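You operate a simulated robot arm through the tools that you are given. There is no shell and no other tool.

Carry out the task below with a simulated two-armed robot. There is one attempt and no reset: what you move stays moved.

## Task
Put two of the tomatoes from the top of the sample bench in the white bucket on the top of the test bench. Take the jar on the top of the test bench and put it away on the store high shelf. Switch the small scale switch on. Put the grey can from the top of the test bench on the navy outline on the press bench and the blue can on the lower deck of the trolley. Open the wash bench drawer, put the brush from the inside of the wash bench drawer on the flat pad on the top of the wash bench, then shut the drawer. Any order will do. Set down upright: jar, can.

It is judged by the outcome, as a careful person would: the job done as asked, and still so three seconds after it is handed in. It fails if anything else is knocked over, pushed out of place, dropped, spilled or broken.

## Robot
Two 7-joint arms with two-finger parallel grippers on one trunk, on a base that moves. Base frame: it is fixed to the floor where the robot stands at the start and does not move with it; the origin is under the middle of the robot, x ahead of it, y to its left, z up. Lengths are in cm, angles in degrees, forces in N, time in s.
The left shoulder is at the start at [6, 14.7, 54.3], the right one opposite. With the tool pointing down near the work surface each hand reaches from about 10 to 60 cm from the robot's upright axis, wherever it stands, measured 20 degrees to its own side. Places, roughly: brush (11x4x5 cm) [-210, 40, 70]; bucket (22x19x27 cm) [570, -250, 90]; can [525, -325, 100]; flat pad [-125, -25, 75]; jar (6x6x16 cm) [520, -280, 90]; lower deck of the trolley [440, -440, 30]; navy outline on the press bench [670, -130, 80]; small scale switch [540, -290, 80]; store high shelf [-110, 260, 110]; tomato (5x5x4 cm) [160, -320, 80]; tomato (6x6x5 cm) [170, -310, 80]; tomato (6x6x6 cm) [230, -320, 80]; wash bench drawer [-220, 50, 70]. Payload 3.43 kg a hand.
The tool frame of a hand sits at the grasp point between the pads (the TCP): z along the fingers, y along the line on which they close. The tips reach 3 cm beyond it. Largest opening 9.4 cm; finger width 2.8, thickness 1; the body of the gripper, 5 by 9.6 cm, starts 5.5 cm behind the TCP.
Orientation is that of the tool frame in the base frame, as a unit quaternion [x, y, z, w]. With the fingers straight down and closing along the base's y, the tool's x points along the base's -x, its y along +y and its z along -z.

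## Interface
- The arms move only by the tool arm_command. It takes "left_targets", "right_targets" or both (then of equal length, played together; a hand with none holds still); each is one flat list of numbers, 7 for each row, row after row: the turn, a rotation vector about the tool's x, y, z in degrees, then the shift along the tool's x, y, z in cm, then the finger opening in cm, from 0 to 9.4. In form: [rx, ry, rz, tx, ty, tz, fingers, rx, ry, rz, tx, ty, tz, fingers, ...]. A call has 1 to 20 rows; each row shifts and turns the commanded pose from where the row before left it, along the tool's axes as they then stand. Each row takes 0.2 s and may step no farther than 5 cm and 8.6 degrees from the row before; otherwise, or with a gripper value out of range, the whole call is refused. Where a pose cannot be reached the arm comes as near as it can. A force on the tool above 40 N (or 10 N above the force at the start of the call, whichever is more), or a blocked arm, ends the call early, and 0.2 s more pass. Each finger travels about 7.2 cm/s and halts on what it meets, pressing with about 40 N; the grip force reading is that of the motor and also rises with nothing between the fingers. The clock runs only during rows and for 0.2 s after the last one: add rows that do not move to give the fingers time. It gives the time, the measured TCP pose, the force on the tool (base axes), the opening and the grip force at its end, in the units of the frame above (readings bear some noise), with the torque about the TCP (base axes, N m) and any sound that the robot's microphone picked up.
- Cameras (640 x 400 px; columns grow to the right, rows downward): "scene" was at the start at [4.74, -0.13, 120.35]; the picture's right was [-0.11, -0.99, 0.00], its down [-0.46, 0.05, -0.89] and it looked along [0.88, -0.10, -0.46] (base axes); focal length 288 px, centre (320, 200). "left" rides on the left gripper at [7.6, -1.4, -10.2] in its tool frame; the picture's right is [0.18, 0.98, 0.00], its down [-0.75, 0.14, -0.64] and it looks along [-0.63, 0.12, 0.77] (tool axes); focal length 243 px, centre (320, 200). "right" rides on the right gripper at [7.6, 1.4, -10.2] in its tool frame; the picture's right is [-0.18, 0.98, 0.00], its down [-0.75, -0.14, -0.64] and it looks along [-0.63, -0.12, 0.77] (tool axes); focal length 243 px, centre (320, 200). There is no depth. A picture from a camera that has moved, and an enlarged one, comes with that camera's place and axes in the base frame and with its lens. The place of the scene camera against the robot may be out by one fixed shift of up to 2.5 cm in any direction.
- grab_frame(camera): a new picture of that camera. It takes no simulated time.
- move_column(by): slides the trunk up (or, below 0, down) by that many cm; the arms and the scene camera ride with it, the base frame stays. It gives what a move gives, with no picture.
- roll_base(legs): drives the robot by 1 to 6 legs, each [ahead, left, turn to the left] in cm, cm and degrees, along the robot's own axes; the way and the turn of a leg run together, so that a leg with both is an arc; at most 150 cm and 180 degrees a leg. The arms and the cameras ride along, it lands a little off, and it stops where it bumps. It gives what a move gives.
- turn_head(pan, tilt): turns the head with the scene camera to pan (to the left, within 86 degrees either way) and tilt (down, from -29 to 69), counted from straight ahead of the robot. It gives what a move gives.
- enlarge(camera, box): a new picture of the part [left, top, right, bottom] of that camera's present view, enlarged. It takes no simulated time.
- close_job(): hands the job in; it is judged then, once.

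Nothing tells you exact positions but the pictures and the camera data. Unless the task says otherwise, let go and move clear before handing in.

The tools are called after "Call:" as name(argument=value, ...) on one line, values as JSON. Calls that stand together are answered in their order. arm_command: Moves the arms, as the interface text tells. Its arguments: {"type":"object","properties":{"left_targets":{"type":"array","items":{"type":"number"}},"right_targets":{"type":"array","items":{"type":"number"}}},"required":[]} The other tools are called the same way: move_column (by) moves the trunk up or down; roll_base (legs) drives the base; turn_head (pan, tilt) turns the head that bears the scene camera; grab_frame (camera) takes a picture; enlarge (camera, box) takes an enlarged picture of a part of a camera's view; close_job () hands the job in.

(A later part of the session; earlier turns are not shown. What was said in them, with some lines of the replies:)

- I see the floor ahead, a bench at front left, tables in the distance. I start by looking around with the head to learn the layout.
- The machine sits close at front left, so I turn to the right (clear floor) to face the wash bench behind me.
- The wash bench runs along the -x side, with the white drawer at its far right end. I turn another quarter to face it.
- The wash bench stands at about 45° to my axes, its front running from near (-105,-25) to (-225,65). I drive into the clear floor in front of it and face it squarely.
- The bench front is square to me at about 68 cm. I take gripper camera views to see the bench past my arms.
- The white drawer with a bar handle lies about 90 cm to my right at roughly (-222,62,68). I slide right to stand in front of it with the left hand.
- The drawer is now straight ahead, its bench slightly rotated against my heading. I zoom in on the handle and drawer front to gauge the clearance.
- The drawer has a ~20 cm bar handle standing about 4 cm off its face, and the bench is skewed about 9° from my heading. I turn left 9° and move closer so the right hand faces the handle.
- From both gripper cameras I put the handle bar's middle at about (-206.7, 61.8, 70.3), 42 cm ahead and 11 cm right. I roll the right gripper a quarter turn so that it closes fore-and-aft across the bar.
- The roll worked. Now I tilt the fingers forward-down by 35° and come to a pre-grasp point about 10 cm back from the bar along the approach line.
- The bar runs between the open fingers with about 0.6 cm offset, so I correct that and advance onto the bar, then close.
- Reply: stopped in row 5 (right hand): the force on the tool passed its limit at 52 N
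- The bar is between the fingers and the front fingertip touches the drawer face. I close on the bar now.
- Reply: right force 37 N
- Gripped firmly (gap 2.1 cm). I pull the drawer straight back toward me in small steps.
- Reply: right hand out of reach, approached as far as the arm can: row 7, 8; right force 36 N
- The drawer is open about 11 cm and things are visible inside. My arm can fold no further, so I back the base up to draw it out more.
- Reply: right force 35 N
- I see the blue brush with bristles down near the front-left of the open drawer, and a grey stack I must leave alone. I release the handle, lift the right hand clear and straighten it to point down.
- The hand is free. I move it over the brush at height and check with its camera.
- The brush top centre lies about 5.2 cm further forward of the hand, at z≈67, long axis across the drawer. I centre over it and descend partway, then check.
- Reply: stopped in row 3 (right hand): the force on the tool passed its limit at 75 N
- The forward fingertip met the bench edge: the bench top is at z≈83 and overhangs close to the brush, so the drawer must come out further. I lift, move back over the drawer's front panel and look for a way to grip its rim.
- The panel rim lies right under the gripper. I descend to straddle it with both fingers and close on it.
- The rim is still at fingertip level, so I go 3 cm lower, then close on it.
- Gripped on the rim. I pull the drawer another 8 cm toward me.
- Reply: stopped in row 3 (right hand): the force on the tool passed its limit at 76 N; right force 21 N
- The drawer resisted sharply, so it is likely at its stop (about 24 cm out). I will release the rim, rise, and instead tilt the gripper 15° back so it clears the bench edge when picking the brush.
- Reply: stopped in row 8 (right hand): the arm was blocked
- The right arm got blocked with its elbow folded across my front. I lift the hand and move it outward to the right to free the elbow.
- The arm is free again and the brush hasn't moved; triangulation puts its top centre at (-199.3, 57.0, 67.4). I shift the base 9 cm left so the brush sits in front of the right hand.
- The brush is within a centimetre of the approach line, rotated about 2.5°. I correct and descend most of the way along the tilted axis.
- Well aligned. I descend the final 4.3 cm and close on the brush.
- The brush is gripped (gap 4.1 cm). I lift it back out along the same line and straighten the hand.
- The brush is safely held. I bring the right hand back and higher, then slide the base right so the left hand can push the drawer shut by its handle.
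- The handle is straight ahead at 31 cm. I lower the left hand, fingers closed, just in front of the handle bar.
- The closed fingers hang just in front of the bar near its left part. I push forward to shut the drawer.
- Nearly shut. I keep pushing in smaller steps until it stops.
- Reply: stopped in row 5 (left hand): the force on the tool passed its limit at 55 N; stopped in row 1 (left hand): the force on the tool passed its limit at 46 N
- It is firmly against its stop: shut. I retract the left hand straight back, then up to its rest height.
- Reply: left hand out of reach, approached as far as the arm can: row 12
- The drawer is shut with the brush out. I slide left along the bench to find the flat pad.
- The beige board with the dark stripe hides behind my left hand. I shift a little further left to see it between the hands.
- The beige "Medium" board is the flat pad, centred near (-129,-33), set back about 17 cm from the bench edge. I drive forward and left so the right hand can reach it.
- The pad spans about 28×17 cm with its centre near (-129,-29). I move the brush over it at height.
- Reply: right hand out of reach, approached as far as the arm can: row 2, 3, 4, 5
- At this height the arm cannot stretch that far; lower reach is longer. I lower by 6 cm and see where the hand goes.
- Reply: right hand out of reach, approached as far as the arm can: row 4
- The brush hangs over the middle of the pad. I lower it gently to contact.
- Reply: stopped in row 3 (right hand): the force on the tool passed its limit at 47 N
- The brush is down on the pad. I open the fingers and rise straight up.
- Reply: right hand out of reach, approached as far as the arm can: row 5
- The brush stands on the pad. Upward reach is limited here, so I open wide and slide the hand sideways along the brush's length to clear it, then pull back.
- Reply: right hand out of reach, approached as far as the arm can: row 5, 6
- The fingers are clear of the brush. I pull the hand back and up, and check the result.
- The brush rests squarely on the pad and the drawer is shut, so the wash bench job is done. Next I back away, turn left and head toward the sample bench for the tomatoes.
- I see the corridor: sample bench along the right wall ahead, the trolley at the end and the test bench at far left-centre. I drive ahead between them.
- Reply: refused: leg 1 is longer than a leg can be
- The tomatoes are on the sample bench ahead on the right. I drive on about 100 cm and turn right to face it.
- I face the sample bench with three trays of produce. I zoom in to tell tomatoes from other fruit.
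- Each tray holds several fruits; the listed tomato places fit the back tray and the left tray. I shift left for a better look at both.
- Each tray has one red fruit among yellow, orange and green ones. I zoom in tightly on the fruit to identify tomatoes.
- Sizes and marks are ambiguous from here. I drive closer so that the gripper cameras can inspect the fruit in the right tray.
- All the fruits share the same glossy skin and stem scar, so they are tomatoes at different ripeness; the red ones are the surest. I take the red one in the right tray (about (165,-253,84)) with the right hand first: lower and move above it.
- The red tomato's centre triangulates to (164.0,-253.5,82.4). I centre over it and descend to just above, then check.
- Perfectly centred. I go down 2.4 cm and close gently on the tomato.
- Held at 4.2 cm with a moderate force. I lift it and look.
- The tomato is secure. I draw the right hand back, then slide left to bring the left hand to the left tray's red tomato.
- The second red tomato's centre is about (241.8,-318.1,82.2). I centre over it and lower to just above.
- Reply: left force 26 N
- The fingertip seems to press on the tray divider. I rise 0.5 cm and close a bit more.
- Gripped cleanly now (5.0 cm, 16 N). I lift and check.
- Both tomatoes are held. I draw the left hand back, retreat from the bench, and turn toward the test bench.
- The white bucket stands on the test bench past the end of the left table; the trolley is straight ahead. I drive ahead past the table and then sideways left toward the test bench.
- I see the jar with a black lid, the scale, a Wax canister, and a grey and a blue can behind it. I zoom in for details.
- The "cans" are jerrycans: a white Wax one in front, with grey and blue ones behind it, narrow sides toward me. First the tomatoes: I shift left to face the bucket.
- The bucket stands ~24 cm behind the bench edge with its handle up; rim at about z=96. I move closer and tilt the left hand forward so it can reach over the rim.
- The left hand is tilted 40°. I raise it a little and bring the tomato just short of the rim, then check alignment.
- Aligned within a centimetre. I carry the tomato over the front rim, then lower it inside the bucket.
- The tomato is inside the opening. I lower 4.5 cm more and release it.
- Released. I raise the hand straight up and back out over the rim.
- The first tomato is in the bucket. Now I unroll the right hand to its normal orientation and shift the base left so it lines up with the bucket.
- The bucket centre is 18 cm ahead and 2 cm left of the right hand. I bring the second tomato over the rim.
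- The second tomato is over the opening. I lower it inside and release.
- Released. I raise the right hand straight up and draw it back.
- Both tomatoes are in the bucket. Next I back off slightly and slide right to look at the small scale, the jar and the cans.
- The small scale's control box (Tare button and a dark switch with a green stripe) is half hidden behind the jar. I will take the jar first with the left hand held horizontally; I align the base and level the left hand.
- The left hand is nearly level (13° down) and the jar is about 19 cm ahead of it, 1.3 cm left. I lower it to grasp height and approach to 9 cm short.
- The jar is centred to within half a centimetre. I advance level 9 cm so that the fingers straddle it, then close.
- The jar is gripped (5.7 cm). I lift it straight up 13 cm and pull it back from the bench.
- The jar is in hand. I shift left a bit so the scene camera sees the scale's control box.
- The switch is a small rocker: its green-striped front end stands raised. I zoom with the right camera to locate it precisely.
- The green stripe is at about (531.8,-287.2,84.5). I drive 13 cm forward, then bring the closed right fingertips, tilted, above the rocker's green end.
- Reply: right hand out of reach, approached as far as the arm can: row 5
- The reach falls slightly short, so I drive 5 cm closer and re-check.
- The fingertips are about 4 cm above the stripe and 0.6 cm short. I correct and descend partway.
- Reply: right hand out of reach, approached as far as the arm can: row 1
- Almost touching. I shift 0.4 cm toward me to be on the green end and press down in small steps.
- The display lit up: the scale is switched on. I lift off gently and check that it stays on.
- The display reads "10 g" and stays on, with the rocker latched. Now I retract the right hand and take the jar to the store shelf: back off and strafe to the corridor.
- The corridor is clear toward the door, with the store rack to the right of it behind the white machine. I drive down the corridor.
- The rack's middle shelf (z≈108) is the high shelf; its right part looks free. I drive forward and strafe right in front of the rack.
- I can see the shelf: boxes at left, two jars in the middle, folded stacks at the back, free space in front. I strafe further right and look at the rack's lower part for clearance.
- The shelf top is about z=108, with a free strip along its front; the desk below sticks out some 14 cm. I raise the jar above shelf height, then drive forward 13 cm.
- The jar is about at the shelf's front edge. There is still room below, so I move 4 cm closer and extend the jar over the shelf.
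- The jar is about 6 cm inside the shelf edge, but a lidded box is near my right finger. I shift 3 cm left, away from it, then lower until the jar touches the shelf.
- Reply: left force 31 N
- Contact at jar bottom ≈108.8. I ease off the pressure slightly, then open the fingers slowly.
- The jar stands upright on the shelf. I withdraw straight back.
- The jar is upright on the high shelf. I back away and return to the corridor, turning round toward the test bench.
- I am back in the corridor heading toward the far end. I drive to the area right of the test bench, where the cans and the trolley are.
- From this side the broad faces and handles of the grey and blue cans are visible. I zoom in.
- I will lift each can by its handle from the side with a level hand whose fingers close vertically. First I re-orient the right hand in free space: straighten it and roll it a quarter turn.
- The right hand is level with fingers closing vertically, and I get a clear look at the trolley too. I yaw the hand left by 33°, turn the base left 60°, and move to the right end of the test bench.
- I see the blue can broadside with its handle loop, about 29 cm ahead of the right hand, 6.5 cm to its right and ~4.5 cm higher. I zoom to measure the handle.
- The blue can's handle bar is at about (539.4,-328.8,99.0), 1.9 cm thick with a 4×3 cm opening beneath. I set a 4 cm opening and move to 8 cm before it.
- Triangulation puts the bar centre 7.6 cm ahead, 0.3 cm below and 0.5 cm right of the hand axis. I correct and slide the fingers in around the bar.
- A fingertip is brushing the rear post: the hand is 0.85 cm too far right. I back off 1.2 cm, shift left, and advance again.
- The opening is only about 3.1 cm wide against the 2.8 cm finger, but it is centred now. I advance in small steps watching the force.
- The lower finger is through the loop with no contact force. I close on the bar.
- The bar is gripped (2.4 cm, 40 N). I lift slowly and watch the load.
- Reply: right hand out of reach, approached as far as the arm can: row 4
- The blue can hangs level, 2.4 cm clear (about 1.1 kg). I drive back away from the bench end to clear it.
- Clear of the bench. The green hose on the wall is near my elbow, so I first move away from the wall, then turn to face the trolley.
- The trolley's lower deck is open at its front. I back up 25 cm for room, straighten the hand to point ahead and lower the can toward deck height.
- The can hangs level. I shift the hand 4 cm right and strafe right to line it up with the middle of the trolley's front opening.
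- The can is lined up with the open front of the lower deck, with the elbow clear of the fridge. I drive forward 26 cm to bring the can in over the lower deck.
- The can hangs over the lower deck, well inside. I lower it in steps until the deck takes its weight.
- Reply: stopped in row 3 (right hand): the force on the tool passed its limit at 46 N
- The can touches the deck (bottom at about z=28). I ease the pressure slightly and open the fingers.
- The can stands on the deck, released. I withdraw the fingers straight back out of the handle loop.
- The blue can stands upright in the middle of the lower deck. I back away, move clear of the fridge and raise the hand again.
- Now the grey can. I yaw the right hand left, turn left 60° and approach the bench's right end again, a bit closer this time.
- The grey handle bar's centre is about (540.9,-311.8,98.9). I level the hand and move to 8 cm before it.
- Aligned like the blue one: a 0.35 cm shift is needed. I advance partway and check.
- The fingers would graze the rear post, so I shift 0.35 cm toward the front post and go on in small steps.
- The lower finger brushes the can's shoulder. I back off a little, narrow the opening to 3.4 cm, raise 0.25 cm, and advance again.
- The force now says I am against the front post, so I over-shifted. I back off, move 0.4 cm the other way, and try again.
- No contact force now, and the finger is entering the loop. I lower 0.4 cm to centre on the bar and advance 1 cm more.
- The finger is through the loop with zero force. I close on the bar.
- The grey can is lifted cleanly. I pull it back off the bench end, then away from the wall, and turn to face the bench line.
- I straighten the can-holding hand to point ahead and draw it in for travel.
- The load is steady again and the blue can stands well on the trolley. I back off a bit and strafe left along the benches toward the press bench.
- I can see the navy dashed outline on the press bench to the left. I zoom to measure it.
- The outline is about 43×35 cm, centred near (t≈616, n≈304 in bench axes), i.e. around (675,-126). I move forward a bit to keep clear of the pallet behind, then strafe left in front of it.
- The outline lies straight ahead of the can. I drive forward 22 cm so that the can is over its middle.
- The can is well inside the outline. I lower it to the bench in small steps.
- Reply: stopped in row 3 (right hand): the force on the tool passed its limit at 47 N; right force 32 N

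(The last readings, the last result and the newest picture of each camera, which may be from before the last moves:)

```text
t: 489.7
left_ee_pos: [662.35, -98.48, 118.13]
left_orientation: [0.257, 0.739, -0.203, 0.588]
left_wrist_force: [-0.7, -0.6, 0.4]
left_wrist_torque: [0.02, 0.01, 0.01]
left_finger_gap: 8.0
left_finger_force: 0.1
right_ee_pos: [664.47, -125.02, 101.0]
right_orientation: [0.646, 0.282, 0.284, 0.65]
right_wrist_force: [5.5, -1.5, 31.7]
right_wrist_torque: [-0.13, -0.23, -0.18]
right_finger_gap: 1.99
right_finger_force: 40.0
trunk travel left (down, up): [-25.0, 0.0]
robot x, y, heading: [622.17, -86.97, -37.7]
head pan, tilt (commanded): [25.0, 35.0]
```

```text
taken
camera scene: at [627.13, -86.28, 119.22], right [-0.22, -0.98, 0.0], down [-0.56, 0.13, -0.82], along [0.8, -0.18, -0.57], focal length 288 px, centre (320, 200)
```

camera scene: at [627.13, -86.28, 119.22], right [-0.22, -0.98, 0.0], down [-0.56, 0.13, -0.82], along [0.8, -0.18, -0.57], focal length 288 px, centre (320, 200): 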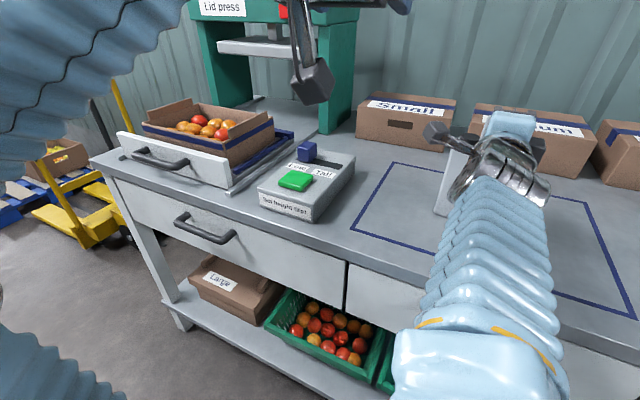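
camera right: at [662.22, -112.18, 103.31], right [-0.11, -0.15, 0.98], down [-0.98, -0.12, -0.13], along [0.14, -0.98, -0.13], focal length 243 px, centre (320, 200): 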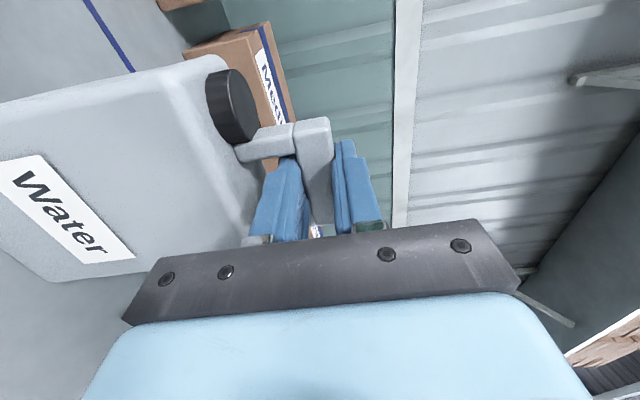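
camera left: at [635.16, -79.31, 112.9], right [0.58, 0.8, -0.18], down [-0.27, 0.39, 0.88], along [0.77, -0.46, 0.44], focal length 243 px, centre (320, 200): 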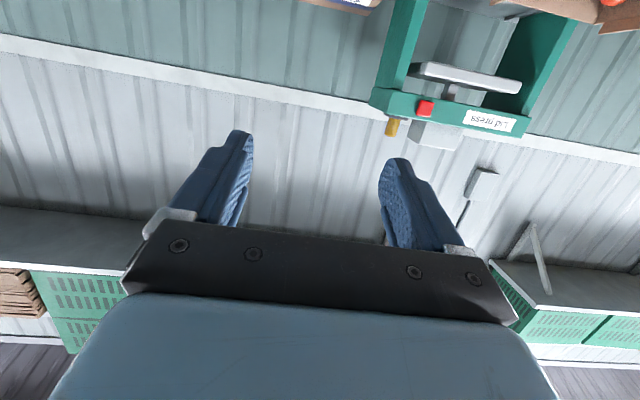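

The can rests on the bench inside the outline. I ease off and open the fingers.

Call:
arm_command(right_targets=[0, 0, 0, 0, 0.25, 0, 0, 0, 0, 0, 0, 0, 0, 1.6, 0, 0, 0, 0, 0, 0, 2.4, 0, 0, 0, 0, 0, 0, 3.2, 0, 0, 0, 0, 0, 0, 3.8, 0, 0, 0, 0, 0, 0, 3.8])

Call:
enlarge(camera="right", box=[200, 80, 440, 240])

Call:
enlarge(camera="scene", box=[340, 90, 600, 250])

```text
t: 491.1
left_ee_pos: [662.2, -98.64, 118.02]
left_orientation: [0.257, 0.739, -0.202, 0.589]
left_wrist_force: [-0.2, -0.2, -0.7]
left_wrist_torque: [0.0, 0.0, -0.01]
left_finger_gap: 8.0
left_finger_force: 0.0
right_ee_pos: [664.55, -125.16, 100.86]
right_orientation: [0.648, 0.282, 0.282, 0.648]
right_wrist_force: [0.1, 0.8, 0.6]
right_wrist_torque: [0.01, 0.0, 0.0]
right_finger_gap: 3.78
right_finger_force: 0.0
trunk travel left (down, up): [-25.0, 0.0]
robot x, y, heading: [622.18, -87.42, -37.8]
head pan, tilt (commanded): [25.0, 35.0]
```

```text
2.50 times, centred on (320, 160) of right
camera zoom: at [662.27, -112.39, 102.35], right [-0.12, -0.13, 0.98], down [-0.98, -0.12, -0.14], along [0.13, -0.98, -0.12], focal length 606 px, centre (320, 300)
```

zoom: 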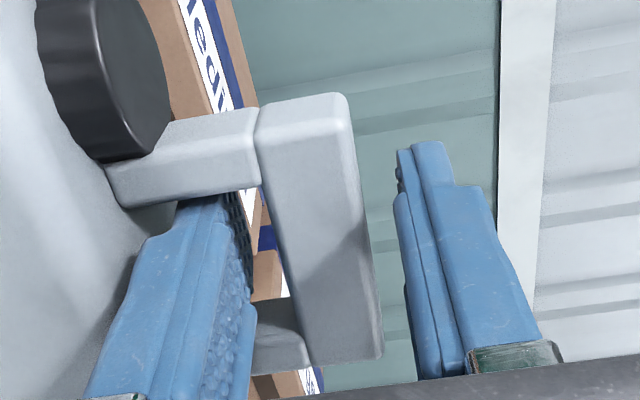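

```text
2.46 times, centred on (470, 170) of scene
camera zoom: at [627.21, -86.39, 119.19], right [-0.22, -0.98, 0.0], down [-0.56, 0.13, -0.82], along [0.8, -0.18, -0.57], focal length 710 px, centre (-49, 274)
```

zoom: 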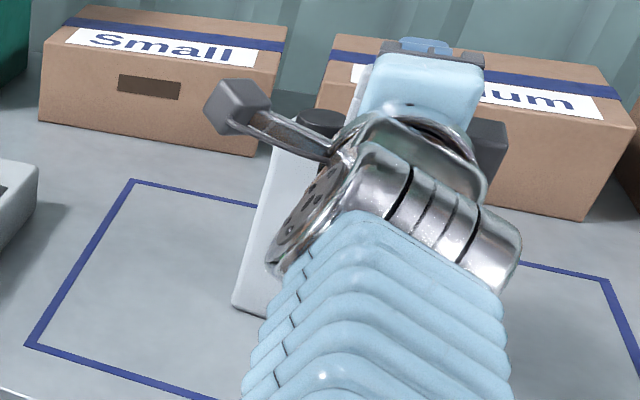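

Released and standing free. I withdraw the fingers straight back.

Call:
arm_command(right_targets=[0, 0, 0, 0, 0, -0.8, 3.8, 0, 0, 0, 0, 0, -1.2, 3.8, 0, 0, 0, 0, 0, -1.5, 3.8, 0, 0, 0, 0, 0, -2, 3.8, 0, 0, 0, 0, 0, -3, 3.8, 0, 0, 0, 0, 0, -3, 3.8])

Call:
grab_frame(camera="right")

Call:
grab_frame(camera="scene")

```text
t: 491.9
left_ee_pos: [662.2, -98.5, 118.07]
left_orientation: [0.258, 0.739, -0.203, 0.588]
left_wrist_force: [-0.5, -0.4, -0.2]
left_wrist_torque: [0.0, -0.01, 0.01]
left_finger_gap: 8.0
left_finger_force: 0.1
right_ee_pos: [661.63, -128.03, 100.64]
right_orientation: [0.665, 0.249, 0.267, 0.651]
right_wrist_force: [-1.6, 4.1, 11.9]
right_wrist_torque: [-0.04, -0.16, 0.11]
right_finger_gap: 3.56
right_finger_force: 0.1
trunk travel left (down, up): [-25.0, 0.0]
robot x, y, heading: [622.07, -86.82, -37.7]
head pan, tilt (commanded): [25.0, 35.0]
stopped in row 3 (right hand): the force on the tool passed its limit at 45 N (the readings are from after the stop); the commanded pose is now the measured one
```

```text
taken
camera right: at [660.21, -115.19, 102.56], right [-0.15, -0.15, 0.98], down [-0.99, -0.04, -0.16], along [0.06, -0.99, -0.14], focal length 243 px, centre (320, 200)
```

right: 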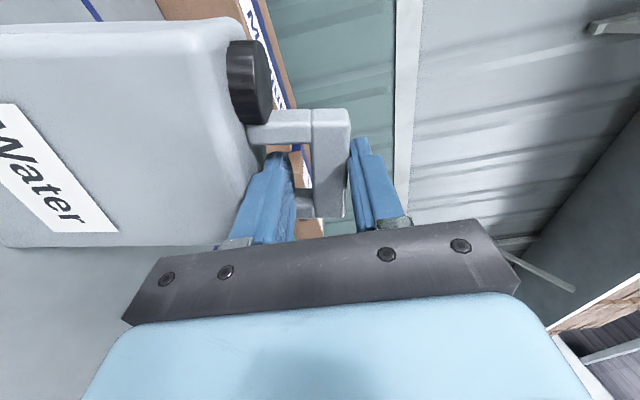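

```text
taken
camera scene: at [627.17, -86.27, 119.2], right [-0.22, -0.98, 0.0], down [-0.56, 0.13, -0.82], along [0.8, -0.18, -0.57], focal length 288 px, centre (320, 200)
```

scene: 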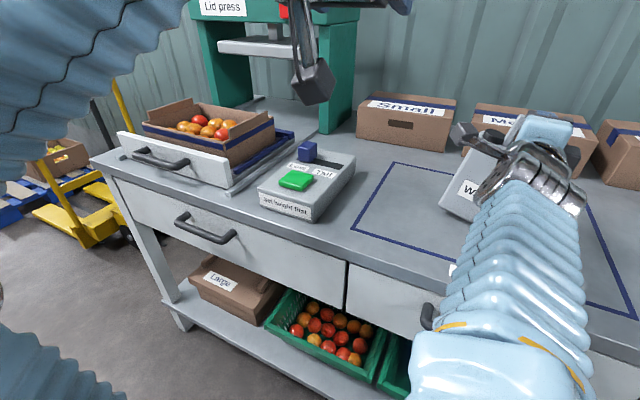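

The hand swung sideways during the withdrawal and is tugging at the can. I stop and look closely before doing anything else.

Call:
enlarge(camera="scene", box=[400, 90, 640, 290])

Call:
enlarge(camera="right", box=[200, 80, 440, 240])

```text
2.00 times, centred on (520, 190) of scene
camera zoom: at [627.17, -86.27, 119.2], right [-0.22, -0.98, 0.0], down [-0.56, 0.13, -0.82], along [0.8, -0.18, -0.57], focal length 577 px, centre (-80, 220)
```

zoom: 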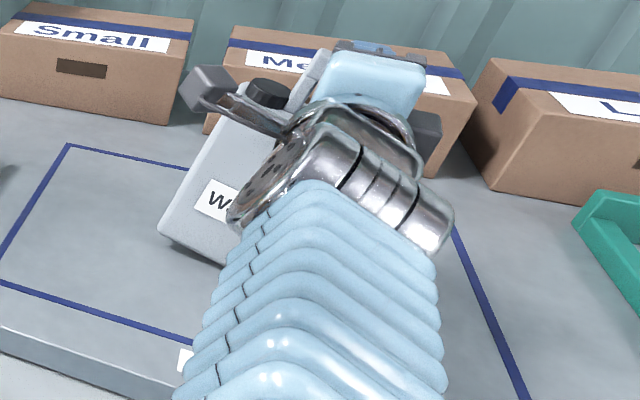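

```text
2.50 times, centred on (320, 160) of right
camera zoom: at [660.21, -115.19, 102.56], right [-0.15, -0.15, 0.98], down [-0.99, -0.04, -0.16], along [0.06, -0.99, -0.14], focal length 606 px, centre (320, 300)
```

zoom: 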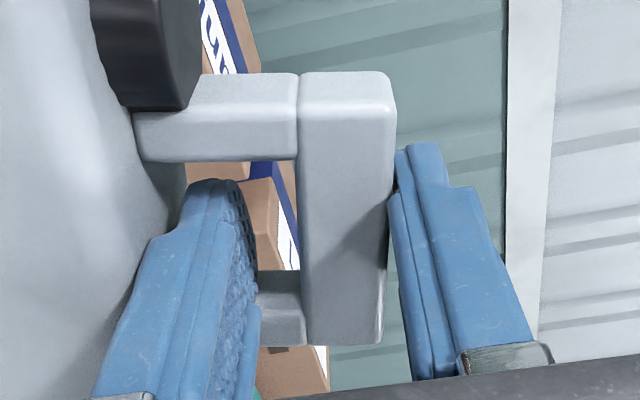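

The hand slid 4 cm right and tilted the can slightly; the fingers are still through the loop. I move the hand slowly back left by the same amount so the can settles upright.

Call:
arm_command(right_targets=[0, 0.7, 0, 0.6, 0, 0, 3.8, 0, 0.7, 0, 0.6, 0, 0, 3.8, 0, 0.7, 0, 0.6, 0, 0, 3.8, 0, 0, 0, 0, 0, 0, 3.8])

Call:
enlarge(camera="scene", box=[400, 90, 640, 290])

```text
t: 492.9
left_ee_pos: [662.26, -98.5, 118.11]
left_orientation: [0.257, 0.739, -0.202, 0.589]
left_wrist_force: [0.3, 0.2, 0.6]
left_wrist_torque: [0.0, -0.04, 0.0]
left_finger_gap: 7.98
left_finger_force: 0.1
right_ee_pos: [663.02, -126.8, 100.65]
right_orientation: [0.662, 0.263, 0.279, 0.644]
right_wrist_force: [0.3, 4.0, 1.4]
right_wrist_torque: [0.14, 0.0, 0.06]
right_finger_gap: 3.71
right_finger_force: 0.1
trunk travel left (down, up): [-25.0, 0.0]
robot x, y, heading: [622.2, -86.97, -37.7]
head pan, tilt (commanded): [25.0, 35.0]
```

```text
2.00 times, centred on (520, 190) of scene
camera zoom: at [627.23, -86.34, 119.18], right [-0.22, -0.98, 0.0], down [-0.56, 0.13, -0.82], along [0.8, -0.18, -0.57], focal length 577 px, centre (-80, 220)
```

zoom: 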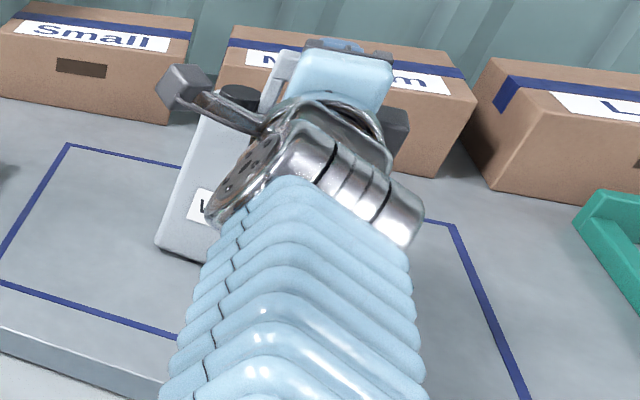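

Call:
arm_command(right_targets=[0, 0.6, 0, 0.6, 0, 0, 3.8, 0, 0.6, 0, 0.6, 0, 0, 3.8, 0, 0.6, 0, 0.6, 0, 0, 3.8, 0, 0.4, 0, 0.4, 0, 0, 3.8, 0, 0, 0, 0, 0, 0, 3.8])

Call:
enlarge(camera="scene", box=[400, 90, 640, 290])

Call:
enlarge(camera="right", box=[200, 80, 440, 240])

```text
t: 494.1
left_ee_pos: [662.38, -98.63, 118.11]
left_orientation: [0.257, 0.739, -0.202, 0.589]
left_wrist_force: [0.5, 0.5, -0.3]
left_wrist_torque: [0.01, 0.01, 0.0]
left_finger_gap: 7.98
left_finger_force: 0.0
right_ee_pos: [664.6, -125.37, 100.76]
right_orientation: [0.656, 0.275, 0.292, 0.639]
right_wrist_force: [-2.7, -1.9, -0.7]
right_wrist_torque: [-0.09, 0.03, -0.07]
right_finger_gap: 3.76
right_finger_force: 0.0
trunk travel left (down, up): [-25.0, 0.0]
robot x, y, heading: [622.17, -87.31, -37.6]
head pan, tilt (commanded): [25.0, 35.0]
```

```text
2.00 times, centred on (520, 190) of scene
camera zoom: at [627.19, -86.42, 119.2], right [-0.22, -0.98, 0.0], down [-0.56, 0.13, -0.82], along [0.8, -0.18, -0.57], focal length 577 px, centre (-80, 220)
```

zoom: 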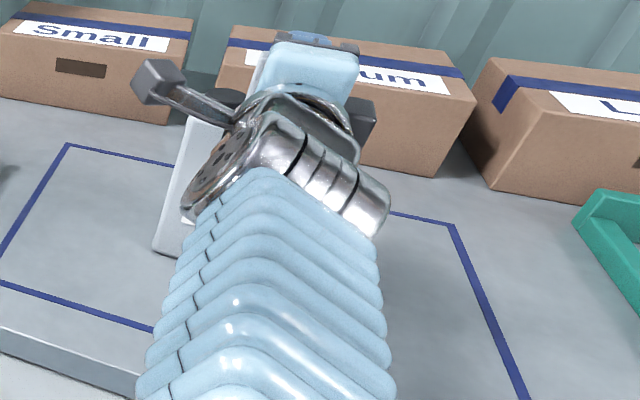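

```text
2.50 times, centred on (320, 160) of right
camera zoom: at [662.12, -112.67, 102.51], right [-0.14, -0.17, 0.98], down [-0.98, -0.11, -0.16], along [0.14, -0.98, -0.15], focal length 606 px, centre (320, 300)
```

zoom: 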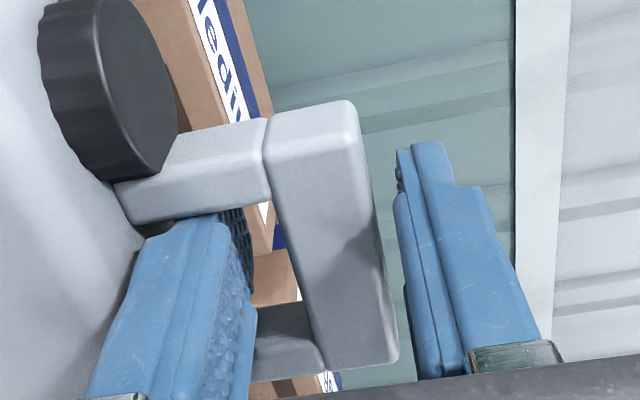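

The can is upright again and the hand is back where it was. The elbow was probably blocked by the bench front, so this time I centre the finger in the loop and back out by driving the base.

Call:
arm_command(right_targets=[0, 0, 0, -0.3, 0, 0, 3.8, 0, 0, 0, 0, 0, 0, 3.8])

Call:
enlarge(camera="right", box=[200, 80, 440, 240])

```text
t: 494.6
left_ee_pos: [662.35, -98.64, 118.07]
left_orientation: [0.258, 0.739, -0.203, 0.588]
left_wrist_force: [-0.3, -0.1, 0.2]
left_wrist_torque: [-0.02, 0.01, -0.01]
left_finger_gap: 7.98
left_finger_force: 0.1
right_ee_pos: [664.3, -125.37, 100.76]
right_orientation: [0.656, 0.276, 0.291, 0.639]
right_wrist_force: [0.9, 0.2, 0.2]
right_wrist_torque: [-0.01, 0.02, 0.0]
right_finger_gap: 3.8
right_finger_force: 0.1
trunk travel left (down, up): [-25.0, 0.0]
robot x, y, heading: [622.32, -87.24, -37.7]
head pan, tilt (commanded): [25.0, 35.0]
```

```text
2.50 times, centred on (320, 160) of right
camera zoom: at [661.95, -112.73, 102.48], right [-0.14, -0.17, 0.98], down [-0.98, -0.11, -0.16], along [0.14, -0.98, -0.15], focal length 606 px, centre (320, 300)
```

zoom: 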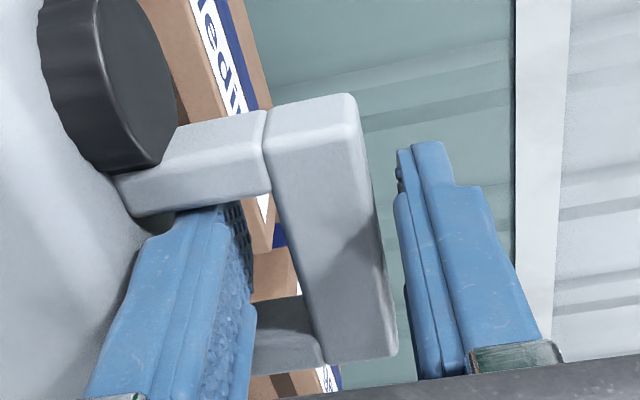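

No contact force. I back the base out by a short 3.5 cm along the finger direction and check.

Call:
roll_base(legs=[[-3.5, 0.3, 0]])

Call:
enlarge(camera="right", box=[200, 80, 440, 240])

Call:
enlarge(camera="scene", box=[400, 90, 640, 290])

```text
t: 495.5
left_ee_pos: [659.77, -96.36, 118.16]
left_orientation: [0.257, 0.74, -0.202, 0.588]
left_wrist_force: [0.6, 0.5, -0.3]
left_wrist_torque: [0.05, 0.0, 0.01]
left_finger_gap: 7.98
left_finger_force: 0.0
right_ee_pos: [661.78, -123.06, 100.67]
right_orientation: [0.657, 0.276, 0.291, 0.639]
right_wrist_force: [0.4, 0.5, -0.3]
right_wrist_torque: [0.01, -0.03, 0.03]
right_finger_gap: 3.78
right_finger_force: 0.0
trunk travel left (down, up): [-25.0, 0.0]
robot x, y, heading: [619.69, -84.89, -38.0]
head pan, tilt (commanded): [25.0, 35.0]
```

```text
2.50 times, centred on (320, 160) of right
camera zoom: at [659.35, -110.34, 102.48], right [-0.14, -0.17, 0.98], down [-0.98, -0.11, -0.16], along [0.14, -0.98, -0.15], focal length 606 px, centre (320, 300)
```

zoom: 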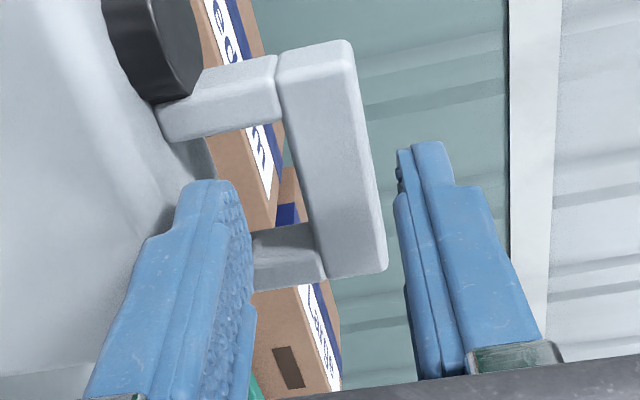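

```text
2.00 times, centred on (520, 190) of scene
camera zoom: at [624.64, -84.0, 119.2], right [-0.22, -0.98, 0.0], down [-0.56, 0.13, -0.82], along [0.8, -0.18, -0.57], focal length 577 px, centre (-80, 220)
```

zoom: 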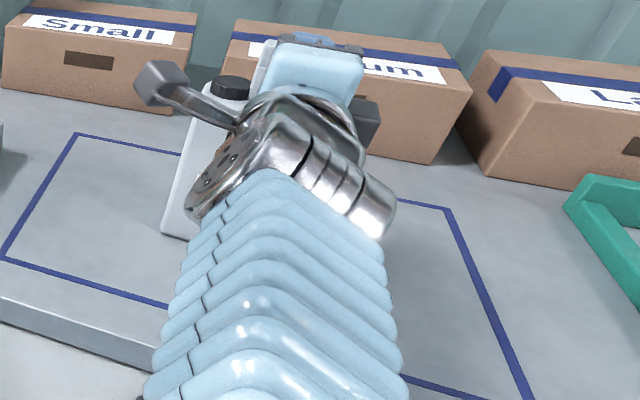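

The fingers are out of the loop with no force. I back away further and inspect the can.

Call:
roll_base(legs=[[-22, 1.5, 0]])

Call:
turn_head(pan=12, tilt=30)

Call:
grab_frame(camera="scene")

Call:
grab_frame(camera="right")

```text
t: 497.2
left_ee_pos: [642.9, -81.42, 118.08]
left_orientation: [0.258, 0.74, -0.202, 0.587]
left_wrist_force: [0.6, 0.1, 0.8]
left_wrist_torque: [0.01, -0.01, -0.01]
left_finger_gap: 8.04
left_finger_force: 0.0
right_ee_pos: [645.06, -108.19, 100.62]
right_orientation: [0.656, 0.277, 0.291, 0.639]
right_wrist_force: [-0.4, 0.3, -0.7]
right_wrist_torque: [0.0, -0.03, 0.05]
right_finger_gap: 3.82
right_finger_force: 0.1
trunk travel left (down, up): [-25.0, 0.0]
robot x, y, heading: [603.02, -69.51, -37.3]
head pan, tilt (commanded): [25.0, 35.0]
```

```text
t: 498.0
left_ee_pos: [642.86, -81.34, 118.19]
left_orientation: [0.256, 0.74, -0.201, 0.588]
left_wrist_force: [0.0, -0.5, 0.2]
left_wrist_torque: [-0.01, -0.01, 0.01]
left_finger_gap: 8.02
left_finger_force: 0.2
right_ee_pos: [644.91, -108.2, 100.67]
right_orientation: [0.656, 0.276, 0.292, 0.639]
right_wrist_force: [-0.3, 1.0, -0.6]
right_wrist_torque: [-0.03, 0.0, -0.03]
right_finger_gap: 3.81
right_finger_force: 0.1
trunk travel left (down, up): [-25.0, 0.0]
robot x, y, heading: [602.96, -69.88, -37.4]
head pan, tilt (commanded): [12.0, 30.0]
```

```text
taken
camera scene: at [607.39, -71.12, 119.97], right [-0.43, -0.9, 0.0], down [-0.45, 0.22, -0.87], along [0.78, -0.37, -0.5], focal length 288 px, centre (320, 200)
```

scene: 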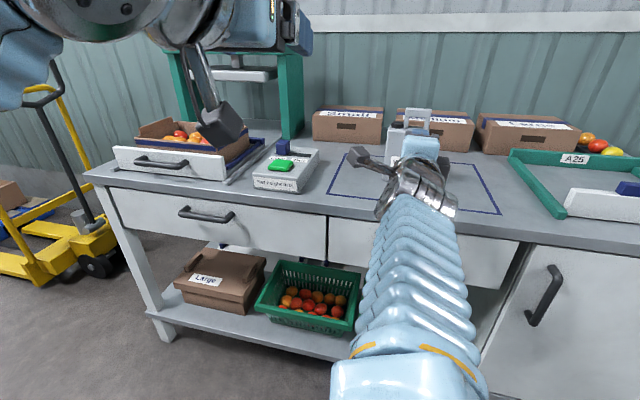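

```text
taken
camera right: at [642.58, -95.47, 102.49], right [-0.14, -0.17, 0.98], down [-0.98, -0.11, -0.16], along [0.14, -0.98, -0.15], focal length 243 px, centre (320, 200)
```

right: 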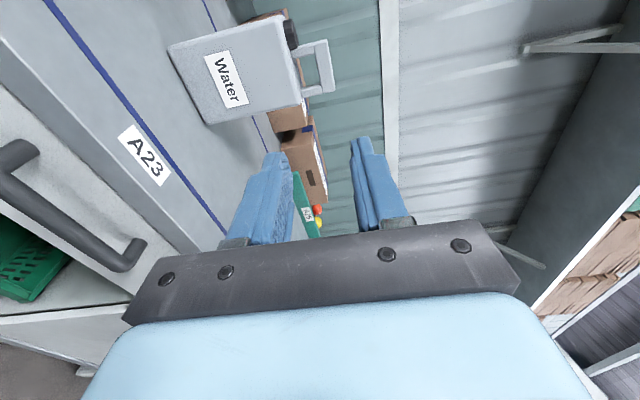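

Call:
enlarge(camera="scene", box=[310, 90, 510, 230])

Call:
enlarge(camera="right", box=[60, 0, 360, 170])

```text
2.86 times, centred on (410, 160) of scene
camera zoom: at [607.39, -71.12, 119.97], right [-0.43, -0.9, 0.0], down [-0.45, 0.22, -0.87], along [0.78, -0.37, -0.5], focal length 824 px, centre (63, 314)
```

zoom: 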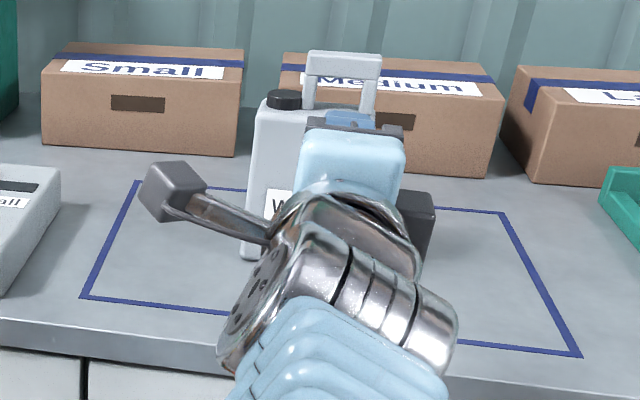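

```text
2.13 times, centred on (210, 85) of right
camera zoom: at [642.58, -95.47, 102.49], right [-0.14, -0.17, 0.98], down [-0.98, -0.11, -0.16], along [0.14, -0.98, -0.15], focal length 518 px, centre (555, 445)
```

zoom: 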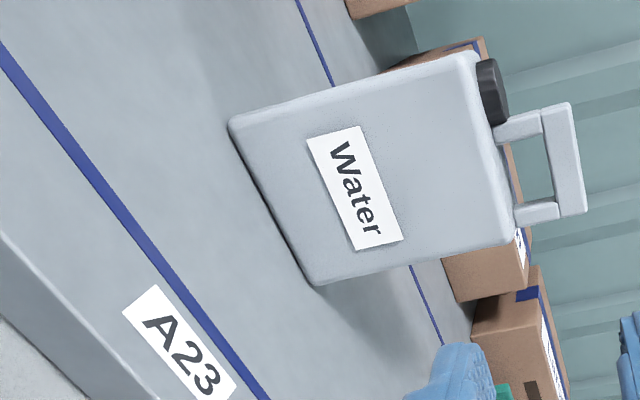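

The grey can stands upright inside the outline. I back away a bit more for a final overall look.

Call:
roll_base(legs=[[-12, -40, 0]])

Call:
turn_head(pan=30, tilt=22)

Call:
grab_frame(camera="scene")

Call:
enlarge(camera="scene", box=[200, 80, 440, 240])

Call:
turn_head(pan=-50, tilt=22)

Call:
grab_frame(camera="scene")

```text
t: 500.6
left_ee_pos: [608.54, -106.09, 118.05]
left_orientation: [0.257, 0.739, -0.203, 0.589]
left_wrist_force: [0.9, -0.4, 0.2]
left_wrist_torque: [-0.01, 0.0, 0.01]
left_finger_gap: 8.0
left_finger_force: 0.0
right_ee_pos: [610.41, -132.89, 100.64]
right_orientation: [0.657, 0.275, 0.289, 0.639]
right_wrist_force: [-0.1, 0.6, -0.6]
right_wrist_torque: [0.03, -0.02, -0.02]
right_finger_gap: 3.8
right_finger_force: 0.0
trunk travel left (down, up): [-25.0, 0.0]
robot x, y, heading: [568.45, -94.62, -37.7]
head pan, tilt (commanded): [12.0, 30.0]
```

```text
t: 501.4
left_ee_pos: [608.57, -106.02, 118.05]
left_orientation: [0.257, 0.739, -0.203, 0.589]
left_wrist_force: [0.0, 0.6, -0.3]
left_wrist_torque: [0.01, 0.02, -0.02]
left_finger_gap: 7.99
left_finger_force: 0.0
right_ee_pos: [610.58, -132.86, 100.67]
right_orientation: [0.657, 0.275, 0.291, 0.639]
right_wrist_force: [0.8, -0.5, 0.7]
right_wrist_torque: [0.0, -0.01, -0.03]
right_finger_gap: 3.78
right_finger_force: 0.0
trunk travel left (down, up): [-25.0, 0.0]
robot x, y, heading: [568.55, -94.58, -37.9]
head pan, tilt (commanded): [30.0, 22.0]
```

```text
taken
camera scene: at [574.1, -93.14, 121.25], right [-0.14, -0.99, 0.0], down [-0.37, 0.05, -0.93], along [0.92, -0.13, -0.38], focal length 288 px, centre (320, 200)
```

scene: 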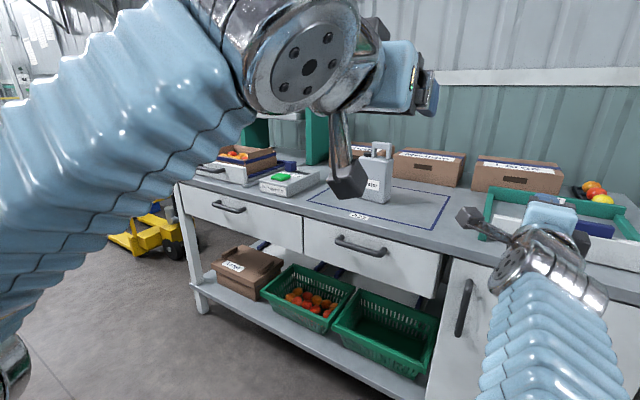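

```text
2.50 times, centred on (320, 160) of scene
camera zoom: at [574.1, -93.14, 121.25], right [-0.14, -0.99, 0.0], down [-0.37, 0.05, -0.93], along [0.92, -0.13, -0.38], focal length 721 px, centre (320, 300)
```

zoom: 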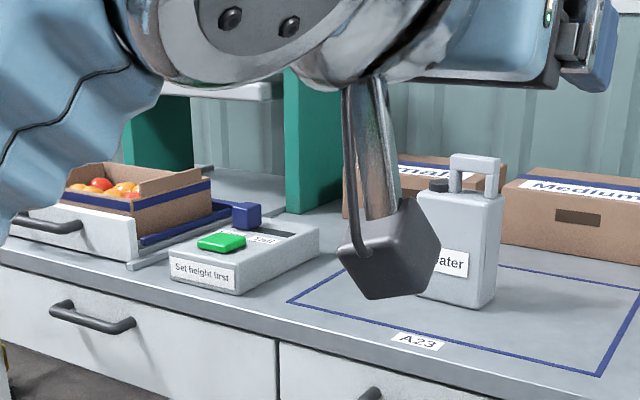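

```text
t: 502.9
left_ee_pos: [608.61, -106.0, 118.13]
left_orientation: [0.257, 0.74, -0.202, 0.588]
left_wrist_force: [0.8, 0.4, -0.3]
left_wrist_torque: [0.0, -0.06, 0.03]
left_finger_gap: 7.99
left_finger_force: 0.1
right_ee_pos: [610.63, -132.89, 100.75]
right_orientation: [0.657, 0.274, 0.291, 0.639]
right_wrist_force: [0.3, -0.1, 0.0]
right_wrist_torque: [-0.02, 0.02, 0.01]
right_finger_gap: 3.8
right_finger_force: 0.0
trunk travel left (down, up): [-25.0, 0.0]
robot x, y, heading: [568.46, -94.39, -37.8]
head pan, tilt (commanded): [-50.0, 22.0]
```

```text
taken
camera scene: at [565.27, -101.16, 121.26], right [-1.0, -0.04, 0.0], down [-0.01, 0.37, -0.93], along [0.04, -0.93, -0.37], focal length 288 px, centre (320, 200)
```

scene: 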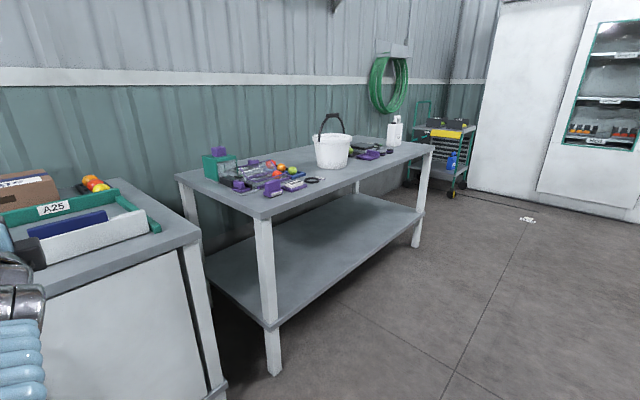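

All items look right:
- The grey can is upright inside the navy outline.
- The blue can stands on the trolley's lower deck.
- The bucket is upright on the test bench.
- The scale's display is on.
- The jar is on the high shelf.
- The brush is on the pad, and the drawer is shut.

I did not get a view into the bottom of the bucket. Both tomatoes were released well below its rim. My hands are clear, so I hand the job in.

Call:
close_job()

```text
The job is handed in.
```

I've handed the job in, and as far as I could check, every part of it is done. The result of the judging hasn't come back to me.

- **Tomatoes:** I took one red tomato from the right tray and one from the left tray, and released both inside the white bucket below its rim. I couldn't see the bottom of the bucket afterwards. The fruit on the bench came in several colours and I took the red ones as the surest tomatoes.
- **Jar:** it stands upright on the middle shelf of the store rack, at a height of about 108 cm. I took that to be the high shelf.
- **Small scale:** it is on. The display lit up, read "10 g", and stayed on after I let go.
- **Grey can:** it stands upright inside the navy outline. While I withdrew the hand, it tugged the can and tilted it slightly. I moved the hand back until the can settled, then backed away cleanly.
- **Blue can:** it stands upright on the trolley's lower deck.
- **Brush and drawer:** the brush is on the beige pad, and I pushed the drawer in until it stopped hard. I didn't go back to the drawer for a second look.

I saw nothing else knocked over or dropped. The bucket may have moved by about half a centimetre when I reached into it.
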